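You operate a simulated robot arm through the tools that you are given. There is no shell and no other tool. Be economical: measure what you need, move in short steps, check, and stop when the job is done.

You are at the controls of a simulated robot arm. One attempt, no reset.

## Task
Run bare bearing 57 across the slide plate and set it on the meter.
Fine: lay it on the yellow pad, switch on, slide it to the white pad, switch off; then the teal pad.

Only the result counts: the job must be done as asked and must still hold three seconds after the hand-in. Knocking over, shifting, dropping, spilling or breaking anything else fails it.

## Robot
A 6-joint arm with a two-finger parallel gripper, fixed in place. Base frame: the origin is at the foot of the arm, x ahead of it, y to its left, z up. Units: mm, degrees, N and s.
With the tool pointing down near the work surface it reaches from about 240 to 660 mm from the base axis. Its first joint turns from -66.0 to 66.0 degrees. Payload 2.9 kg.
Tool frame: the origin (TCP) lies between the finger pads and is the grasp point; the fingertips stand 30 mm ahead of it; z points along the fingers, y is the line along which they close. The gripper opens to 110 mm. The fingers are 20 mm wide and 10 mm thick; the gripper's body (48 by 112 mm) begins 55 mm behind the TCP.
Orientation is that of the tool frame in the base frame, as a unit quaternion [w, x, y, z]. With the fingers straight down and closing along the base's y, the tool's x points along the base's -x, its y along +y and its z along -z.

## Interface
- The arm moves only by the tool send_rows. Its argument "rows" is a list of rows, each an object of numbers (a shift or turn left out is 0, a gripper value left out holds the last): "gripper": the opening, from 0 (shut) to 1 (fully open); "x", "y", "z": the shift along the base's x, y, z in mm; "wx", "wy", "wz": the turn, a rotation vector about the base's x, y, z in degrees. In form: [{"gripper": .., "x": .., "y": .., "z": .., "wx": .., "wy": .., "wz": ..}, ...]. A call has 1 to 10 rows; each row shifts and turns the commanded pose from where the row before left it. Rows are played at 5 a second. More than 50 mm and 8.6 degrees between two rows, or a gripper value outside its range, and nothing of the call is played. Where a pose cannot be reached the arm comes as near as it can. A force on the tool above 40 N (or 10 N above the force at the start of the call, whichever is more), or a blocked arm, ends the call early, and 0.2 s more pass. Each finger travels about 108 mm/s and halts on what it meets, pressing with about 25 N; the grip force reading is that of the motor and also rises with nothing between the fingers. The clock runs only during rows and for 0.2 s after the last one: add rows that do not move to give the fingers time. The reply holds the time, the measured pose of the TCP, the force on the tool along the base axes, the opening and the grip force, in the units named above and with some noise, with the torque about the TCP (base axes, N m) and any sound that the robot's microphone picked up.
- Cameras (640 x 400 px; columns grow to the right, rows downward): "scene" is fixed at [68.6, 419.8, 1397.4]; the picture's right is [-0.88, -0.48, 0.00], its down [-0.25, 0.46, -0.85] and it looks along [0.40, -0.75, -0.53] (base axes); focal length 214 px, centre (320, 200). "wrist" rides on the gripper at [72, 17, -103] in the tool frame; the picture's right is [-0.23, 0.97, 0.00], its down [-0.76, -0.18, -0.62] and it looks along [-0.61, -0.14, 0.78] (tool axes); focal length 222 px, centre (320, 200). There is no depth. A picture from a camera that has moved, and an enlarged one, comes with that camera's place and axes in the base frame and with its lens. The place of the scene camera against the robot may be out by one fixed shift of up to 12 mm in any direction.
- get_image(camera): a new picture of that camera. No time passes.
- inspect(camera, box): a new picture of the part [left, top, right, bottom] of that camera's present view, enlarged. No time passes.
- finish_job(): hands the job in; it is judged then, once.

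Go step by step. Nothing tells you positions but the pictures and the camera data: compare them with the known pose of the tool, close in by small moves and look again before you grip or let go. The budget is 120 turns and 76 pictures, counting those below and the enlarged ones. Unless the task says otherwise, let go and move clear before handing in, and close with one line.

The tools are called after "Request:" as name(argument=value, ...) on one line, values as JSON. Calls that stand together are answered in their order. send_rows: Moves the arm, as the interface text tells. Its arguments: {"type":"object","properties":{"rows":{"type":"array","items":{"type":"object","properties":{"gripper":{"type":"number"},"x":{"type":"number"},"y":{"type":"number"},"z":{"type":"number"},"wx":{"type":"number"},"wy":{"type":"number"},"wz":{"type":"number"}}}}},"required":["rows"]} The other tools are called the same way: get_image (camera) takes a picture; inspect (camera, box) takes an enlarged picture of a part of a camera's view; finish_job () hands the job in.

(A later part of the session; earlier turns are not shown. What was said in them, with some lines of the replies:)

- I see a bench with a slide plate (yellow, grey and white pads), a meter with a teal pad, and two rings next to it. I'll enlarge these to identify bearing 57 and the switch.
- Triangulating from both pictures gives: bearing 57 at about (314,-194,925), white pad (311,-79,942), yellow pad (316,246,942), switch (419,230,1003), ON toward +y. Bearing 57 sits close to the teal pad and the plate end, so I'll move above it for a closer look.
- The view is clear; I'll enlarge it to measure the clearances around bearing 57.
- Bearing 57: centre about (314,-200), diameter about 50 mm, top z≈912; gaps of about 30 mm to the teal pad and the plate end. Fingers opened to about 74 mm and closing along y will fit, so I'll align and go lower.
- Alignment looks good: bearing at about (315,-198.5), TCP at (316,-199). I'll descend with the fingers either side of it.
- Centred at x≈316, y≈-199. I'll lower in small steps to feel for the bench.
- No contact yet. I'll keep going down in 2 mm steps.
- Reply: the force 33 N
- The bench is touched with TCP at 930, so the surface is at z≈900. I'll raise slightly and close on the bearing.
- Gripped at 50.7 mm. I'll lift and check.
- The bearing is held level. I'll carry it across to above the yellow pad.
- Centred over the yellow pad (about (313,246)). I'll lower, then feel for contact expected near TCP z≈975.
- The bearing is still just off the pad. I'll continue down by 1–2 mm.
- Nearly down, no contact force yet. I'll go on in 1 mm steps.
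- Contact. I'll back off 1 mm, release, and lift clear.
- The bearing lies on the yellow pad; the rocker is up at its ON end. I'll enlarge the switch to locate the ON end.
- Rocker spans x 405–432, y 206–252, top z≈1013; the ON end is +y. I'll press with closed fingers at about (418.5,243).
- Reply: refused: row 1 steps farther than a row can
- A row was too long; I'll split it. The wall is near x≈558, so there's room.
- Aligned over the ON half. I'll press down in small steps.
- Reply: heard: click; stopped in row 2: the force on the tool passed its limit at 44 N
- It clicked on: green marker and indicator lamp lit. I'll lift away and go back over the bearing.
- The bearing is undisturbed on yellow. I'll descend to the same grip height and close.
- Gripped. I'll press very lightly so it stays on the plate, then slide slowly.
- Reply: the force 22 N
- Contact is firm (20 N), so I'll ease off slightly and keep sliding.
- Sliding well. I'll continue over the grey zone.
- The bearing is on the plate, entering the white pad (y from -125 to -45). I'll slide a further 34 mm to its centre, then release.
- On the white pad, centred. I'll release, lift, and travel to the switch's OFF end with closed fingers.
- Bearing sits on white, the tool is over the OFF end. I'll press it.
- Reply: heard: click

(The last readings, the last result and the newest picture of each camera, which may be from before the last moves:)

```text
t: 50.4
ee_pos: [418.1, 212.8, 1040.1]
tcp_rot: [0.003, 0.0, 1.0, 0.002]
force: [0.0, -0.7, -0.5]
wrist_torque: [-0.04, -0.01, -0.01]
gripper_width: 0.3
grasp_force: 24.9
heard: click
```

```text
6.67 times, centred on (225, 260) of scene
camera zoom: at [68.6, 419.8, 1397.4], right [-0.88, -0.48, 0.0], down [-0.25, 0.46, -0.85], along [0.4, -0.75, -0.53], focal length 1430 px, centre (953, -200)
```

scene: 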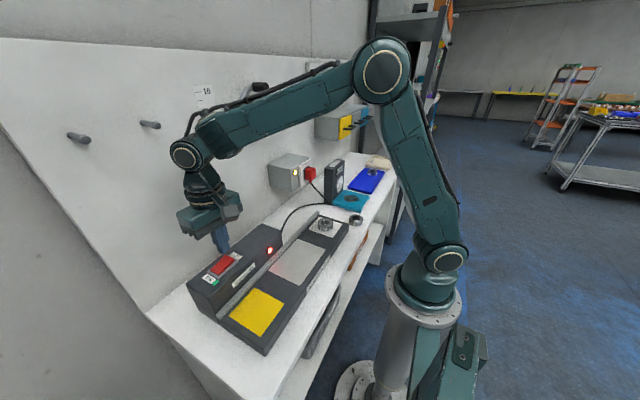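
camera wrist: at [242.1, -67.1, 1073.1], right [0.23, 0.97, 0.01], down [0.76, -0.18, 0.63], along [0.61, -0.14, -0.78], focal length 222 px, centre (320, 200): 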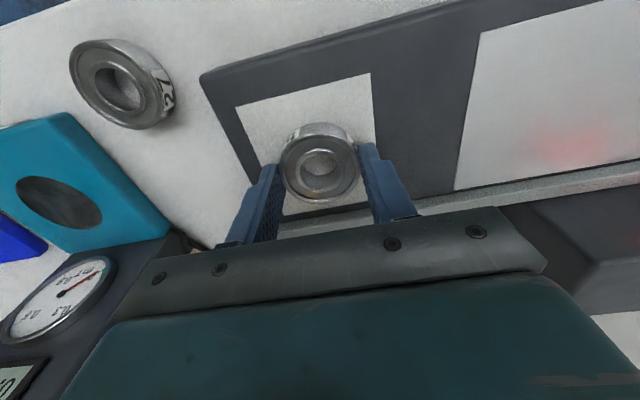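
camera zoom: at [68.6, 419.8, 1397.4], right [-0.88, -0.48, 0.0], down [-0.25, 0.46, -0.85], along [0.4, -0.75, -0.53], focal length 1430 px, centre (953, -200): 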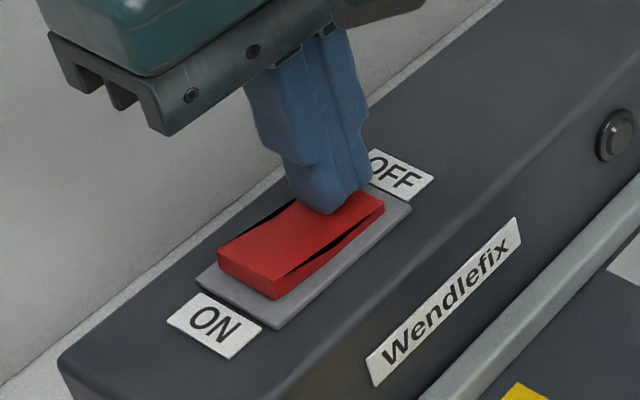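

Switched off: lamp and green marker are out. I'll return over the bearing on the white pad.

Request:
send_rows(rows=[{"z": 35}, {"z": 35}, {"x": -45}, {"x": -45}, {"x": -13.5}, {"y": -45, "gripper": 0.67}, {"y": -45}, {"y": -45}, {"y": -45}, {"y": -45}])

Request:
send_rows(rows=[{"y": -45}, {"y": -28}, {}])

Request:
get_image(camera="wrist")

```text
t: 52.6
ee_pos: [314.0, -12.4, 1110.7]
tcp_rot: [0.002, -0.001, 1.0, 0.002]
force: [-0.2, 0.5, 0.0]
wrist_torque: [0.01, 0.03, -0.03]
gripper_width: 73.7
grasp_force: 0.0
```

```text
t: 53.4
ee_pos: [314.2, -85.6, 1109.5]
tcp_rot: [0.003, 0.0, 1.0, 0.001]
force: [-0.1, -0.2, 0.1]
wrist_torque: [0.02, 0.01, -0.02]
gripper_width: 73.6
grasp_force: 0.0
```

```text
35 pictures are left
camera wrist: at [241.2, -67.9, 1214.1], right [0.23, 0.97, 0.01], down [0.76, -0.18, 0.63], along [0.61, -0.14, -0.78], focal length 222 px, centre (320, 200)
```

wrist: 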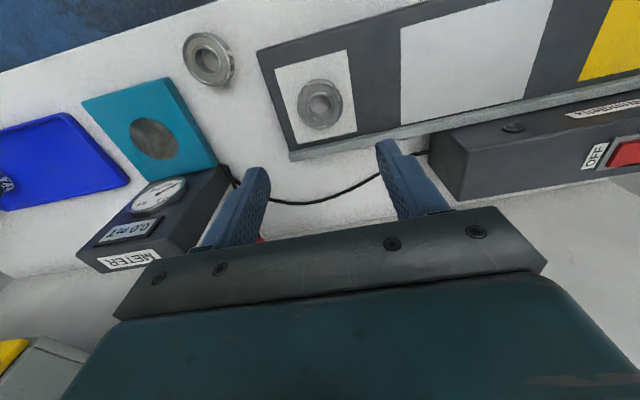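

Bearing and pads are visible. I'll descend and grip it.

Request:
send_rows(rows=[{"x": 0.5, "z": -45}, {"z": -45}, {"z": -30}, {"z": -19}, {}])

Request:
send_rows(rows=[{"gripper": 0.3}, {}, {}])

Request:
send_rows(rows=[{"z": 20}, {"z": 40}, {"z": 40}, {"z": 20}, {}])

Request:
send_rows(rows=[{"y": -45}, {"y": -45}, {"y": -45}, {"y": -45}, {"y": -45}, {}])

Request:
get_image(camera="wrist")

Request:
inspect(camera="scene", box=[300, 130, 400, 230])

```text
t: 54.6
ee_pos: [315.8, -83.3, 971.2]
tcp_rot: [0.003, 0.0, 1.0, 0.002]
force: [0.7, -0.3, -0.3]
wrist_torque: [0.0, -0.02, 0.0]
gripper_width: 73.6
grasp_force: 0.1
```

```text
t: 55.4
ee_pos: [315.1, -84.2, 972.5]
tcp_rot: [0.002, 0.0, 1.0, 0.001]
force: [0.8, 0.0, 0.7]
wrist_torque: [0.01, 0.03, 0.04]
gripper_width: 50.4
grasp_force: 25.5
```

```text
t: 56.6
ee_pos: [316.0, -85.3, 1091.9]
tcp_rot: [0.002, 0.0, 1.0, 0.003]
force: [0.6, 0.5, -0.8]
wrist_torque: [0.0, 0.02, 0.0]
gripper_width: 50.6
grasp_force: 25.3
```

```text
t: 58.0
ee_pos: [315.7, -310.2, 1091.2]
tcp_rot: [0.002, -0.001, 1.0, 0.003]
force: [0.3, 0.6, -2.0]
wrist_torque: [0.02, 0.0, -0.01]
gripper_width: 50.5
grasp_force: 25.1
```

```text
34 pictures are left
camera wrist: at [242.0, -293.0, 1195.1], right [0.23, 0.97, 0.01], down [0.76, -0.18, 0.63], along [0.61, -0.14, -0.78], focal length 222 px, centre (320, 200)
```

wrist: 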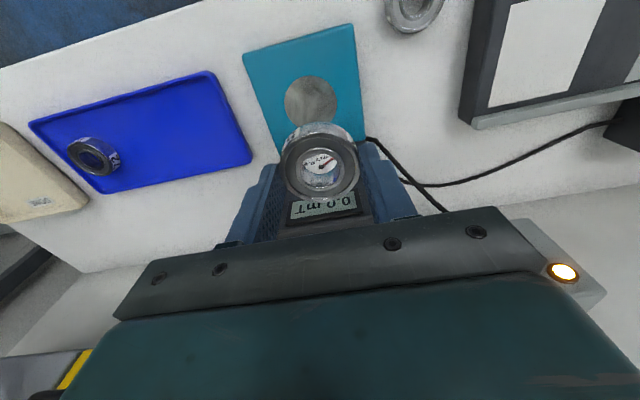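

```text
4.00 times, centred on (350, 180) of scene
camera zoom: at [68.7, 419.7, 1397.4], right [-0.88, -0.48, 0.0], down [-0.25, 0.46, -0.85], along [0.4, -0.75, -0.53], focal length 858 px, centre (200, 280)
```

zoom: 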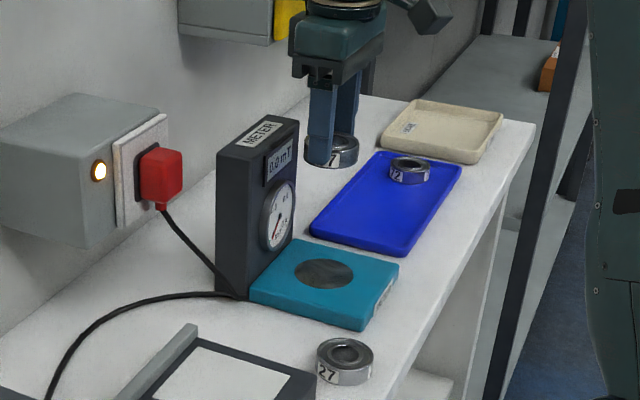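

The meter reads 0.0 mT and the teal pad's disc is at about (311,-318.5), top z≈920. I'll align and lower.

Request:
send_rows(rows=[{"x": -4.5, "y": -8.5}, {"z": -40}, {"z": -40}, {"z": -20}, {}])

Request:
get_image(camera="wrist")

Request:
inspect(camera="scene", box=[310, 150, 390, 220])

```text
t: 59.2
ee_pos: [310.6, -318.7, 991.5]
tcp_rot: [0.003, 0.001, 1.0, 0.002]
force: [0.1, 0.8, -2.3]
wrist_torque: [0.02, 0.0, -0.01]
gripper_width: 50.5
grasp_force: 24.8
```

```text
32 pictures are left
camera wrist: at [237.4, -301.6, 1094.2], right [0.23, 0.97, 0.01], down [0.76, -0.18, 0.63], along [0.61, -0.14, -0.78], focal length 222 px, centre (320, 200)
```

wrist: 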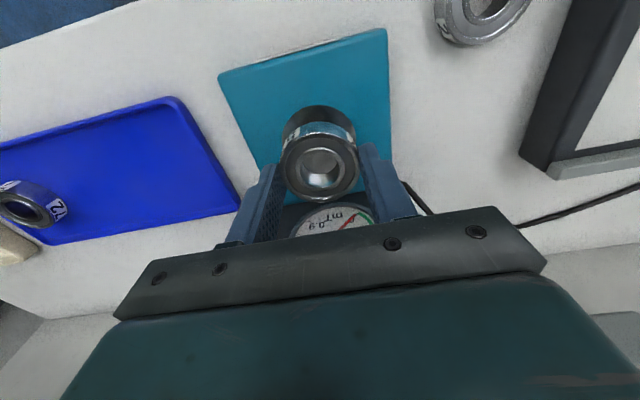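

```text
5.71 times, centred on (350, 185) of scene
camera zoom: at [68.6, 419.7, 1397.4], right [-0.88, -0.48, 0.0], down [-0.25, 0.46, -0.85], along [0.4, -0.75, -0.53], focal length 1226 px, centre (149, 286)
```

zoom: 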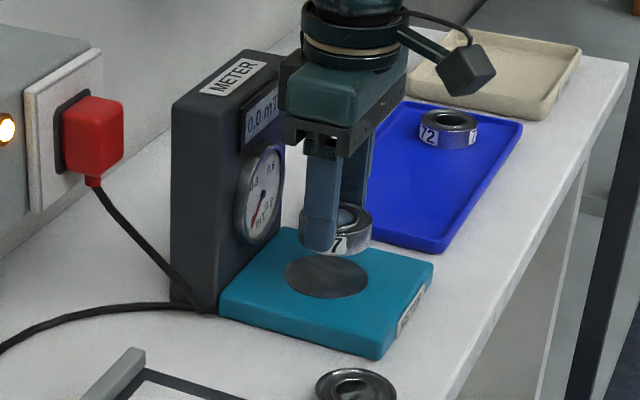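

Well aligned and clear of the meter. I'll lower toward contact.

Request:
send_rows(rows=[{"z": -15}, {"z": -8}, {}])

Request:
send_rows(rows=[{"z": -3}, {"z": -2}, {}])

Request:
inspect(camera="scene", box=[320, 160, 380, 220])

```text
t: 60.0
ee_pos: [310.8, -317.5, 967.3]
tcp_rot: [0.001, -0.001, 1.0, 0.002]
force: [-0.5, 0.8, -1.3]
wrist_torque: [0.01, -0.02, 0.01]
gripper_width: 50.3
grasp_force: 25.5
```

```text
t: 60.8
ee_pos: [311.7, -318.1, 963.1]
tcp_rot: [0.002, 0.0, 1.0, 0.002]
force: [0.0, 0.2, -1.9]
wrist_torque: [-0.02, -0.01, 0.03]
gripper_width: 50.5
grasp_force: 25.4
```

```text
6.67 times, centred on (350, 190) of scene
camera zoom: at [68.6, 419.7, 1397.4], right [-0.88, -0.48, 0.0], down [-0.25, 0.46, -0.85], along [0.4, -0.75, -0.53], focal length 1430 px, centre (120, 267)
```

zoom: 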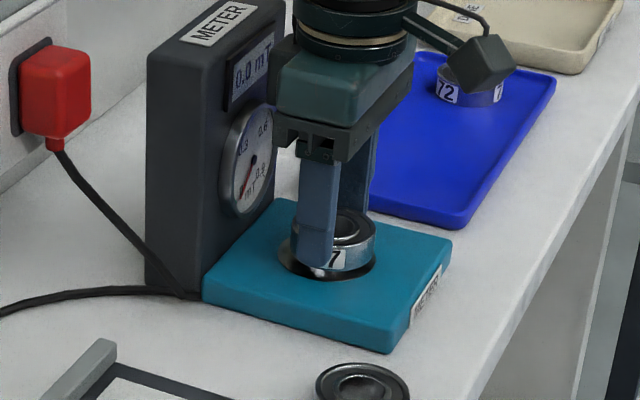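

Request:
send_rows(rows=[{"z": -1.5}, {"z": -1.5}, {}])

Request:
send_rows(rows=[{"z": -1.5}, {}])

Request:
send_rows(rows=[{"z": -1}, {}])

```text
t: 61.6
ee_pos: [310.7, -317.7, 960.5]
tcp_rot: [0.003, 0.0, 1.0, 0.003]
force: [-0.5, -0.4, -1.7]
wrist_torque: [0.03, -0.02, -0.03]
gripper_width: 50.3
grasp_force: 25.2
```

```text
t: 62.2
ee_pos: [312.6, -317.6, 959.3]
tcp_rot: [0.002, 0.0, 1.0, 0.002]
force: [0.6, 0.8, -2.4]
wrist_torque: [0.03, -0.03, 0.02]
gripper_width: 50.8
grasp_force: 25.4
```

```text
t: 62.8
ee_pos: [311.5, -317.6, 957.9]
tcp_rot: [0.002, 0.001, 1.0, 0.003]
force: [0.2, -0.5, -1.7]
wrist_torque: [0.03, 0.0, -0.02]
gripper_width: 50.3
grasp_force: 25.3
```

No contact yet; 1 mm steps further.

Request:
send_rows(rows=[{"z": -1}, {}])

Request:
send_rows(rows=[{"z": -1}, {}])

Request:
inspect(camera="scene", box=[325, 170, 375, 220])

```text
t: 63.4
ee_pos: [311.4, -317.5, 957.3]
tcp_rot: [0.002, 0.0, 1.0, 0.003]
force: [0.4, -0.1, -1.5]
wrist_torque: [0.01, -0.02, 0.01]
gripper_width: 50.3
grasp_force: 24.9
```

```text
t: 64.0
ee_pos: [312.6, -318.6, 957.5]
tcp_rot: [0.003, -0.001, 1.0, 0.001]
force: [-0.7, 1.8, 6.1]
wrist_torque: [-0.09, 0.06, -0.02]
gripper_width: 50.4
grasp_force: 24.3
```

```text
8.00 times, centred on (350, 195) of scene
camera zoom: at [68.6, 419.9, 1397.3], right [-0.88, -0.48, 0.0], down [-0.25, 0.46, -0.85], along [0.4, -0.75, -0.53], focal length 1716 px, centre (80, 240)
```

zoom: 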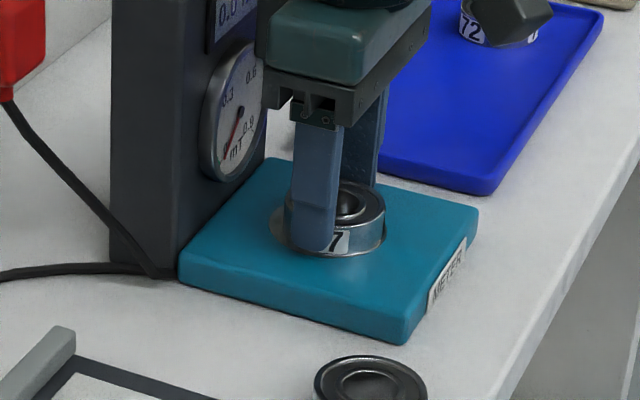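

Contact, with the bearing about 3 mm off the disc's centre toward the robot. I'll lift slightly, correct, and set down again.

Request:
send_rows(rows=[{"z": 2}, {"x": 3, "y": 1}, {}, {"z": -1}, {"z": -1}, {}])

Request:
inspect(camera="scene", box=[325, 170, 375, 220])

```text
t: 65.4
ee_pos: [314.4, -316.8, 956.1]
tcp_rot: [0.002, 0.0, 1.0, 0.002]
force: [-1.3, 2.4, 5.6]
wrist_torque: [-0.04, 0.08, -0.05]
gripper_width: 50.6
grasp_force: 25.4
```

```text
8.00 times, centred on (350, 195) of scene
camera zoom: at [68.5, 419.9, 1397.3], right [-0.88, -0.48, 0.0], down [-0.25, 0.46, -0.85], along [0.4, -0.75, -0.53], focal length 1716 px, centre (80, 240)
```

zoom: 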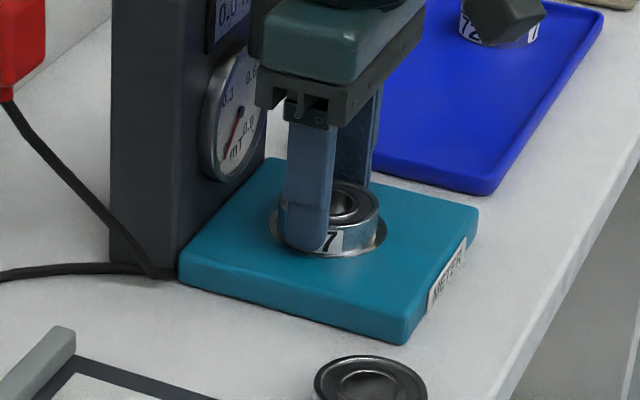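

Well centred now. I'll release and retreat upward.

Request:
send_rows(rows=[{"z": 0.5}, {"gripper": 0.67}, {}, {}])

Request:
send_rows(rows=[{"z": 15}, {"z": 40}, {"z": 45}, {"z": 45}, {"z": 45}, {}, {}, {}])

Request:
inspect(camera="scene", box=[310, 150, 390, 230])

Request:
get_image(camera="scene")

Request:
get_image(camera="wrist")

```text
t: 66.4
ee_pos: [313.7, -316.8, 957.1]
tcp_rot: [0.002, 0.0, 1.0, 0.002]
force: [0.4, -0.4, 0.2]
wrist_torque: [0.04, 0.01, 0.02]
gripper_width: 73.7
grasp_force: 0.1
```

```text
t: 68.2
ee_pos: [315.5, -317.1, 1145.8]
tcp_rot: [0.003, 0.0, 1.0, 0.002]
force: [0.1, 0.3, -0.5]
wrist_torque: [-0.01, 0.0, 0.0]
gripper_width: 73.5
grasp_force: 0.0
```

```text
5.00 times, centred on (350, 190) of scene
camera zoom: at [68.6, 419.8, 1397.4], right [-0.88, -0.48, 0.0], down [-0.25, 0.46, -0.85], along [0.4, -0.75, -0.53], focal length 1072 px, centre (170, 250)
```

zoom: 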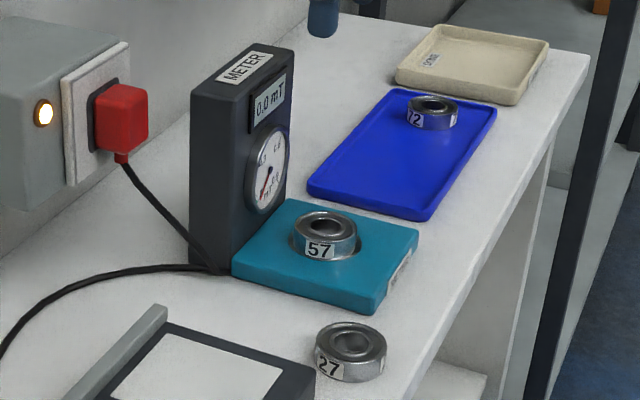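

```text
26 pictures are left
```

scene: 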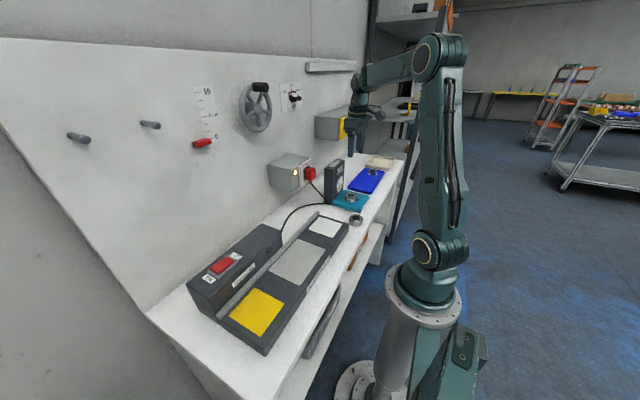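

```text
25 pictures are left
camera wrist: at [242.0, -300.1, 1249.1], right [0.23, 0.97, 0.01], down [0.76, -0.18, 0.63], along [0.61, -0.14, -0.78], focal length 222 px, centre (320, 200)
```

wrist: 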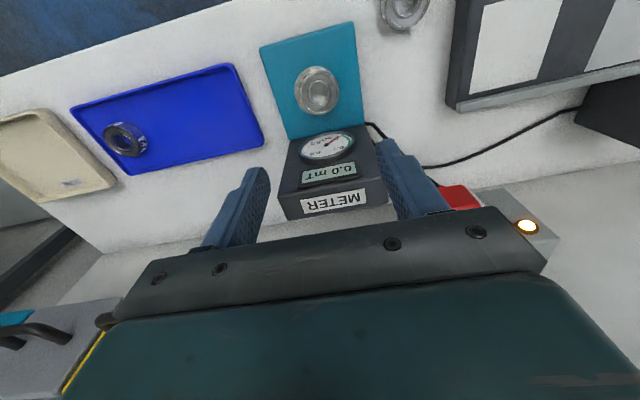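

Bearing 57 rests centred on the teal pad. I'll check the meter reading once.

Request:
inspect(camera="wrist", box=[270, 110, 400, 220])

```text
3.64 times, centred on (335, 165) of wrist
camera zoom: at [242.0, -300.1, 1249.1], right [0.23, 0.97, 0.01], down [0.76, -0.18, 0.63], along [0.61, -0.14, -0.78], focal length 808 px, centre (266, 327)
```

zoom: 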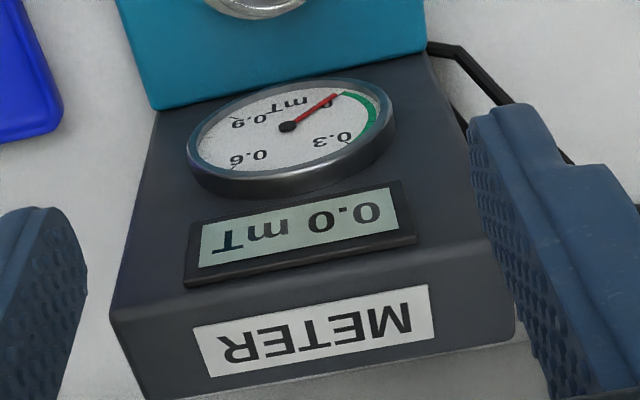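

The meter reads 0.0 mT, at the start of the green zone; the switch is off and nothing else has moved. I'm handing in.

Request:
finish_job()

```text
The job is handed in.
```

Bearing 57 went from the yellow pad to the white pad with the slide plate switched on. I then switched it off and set the bearing on the teal meter pad, where the meter reads 0.0 mT.
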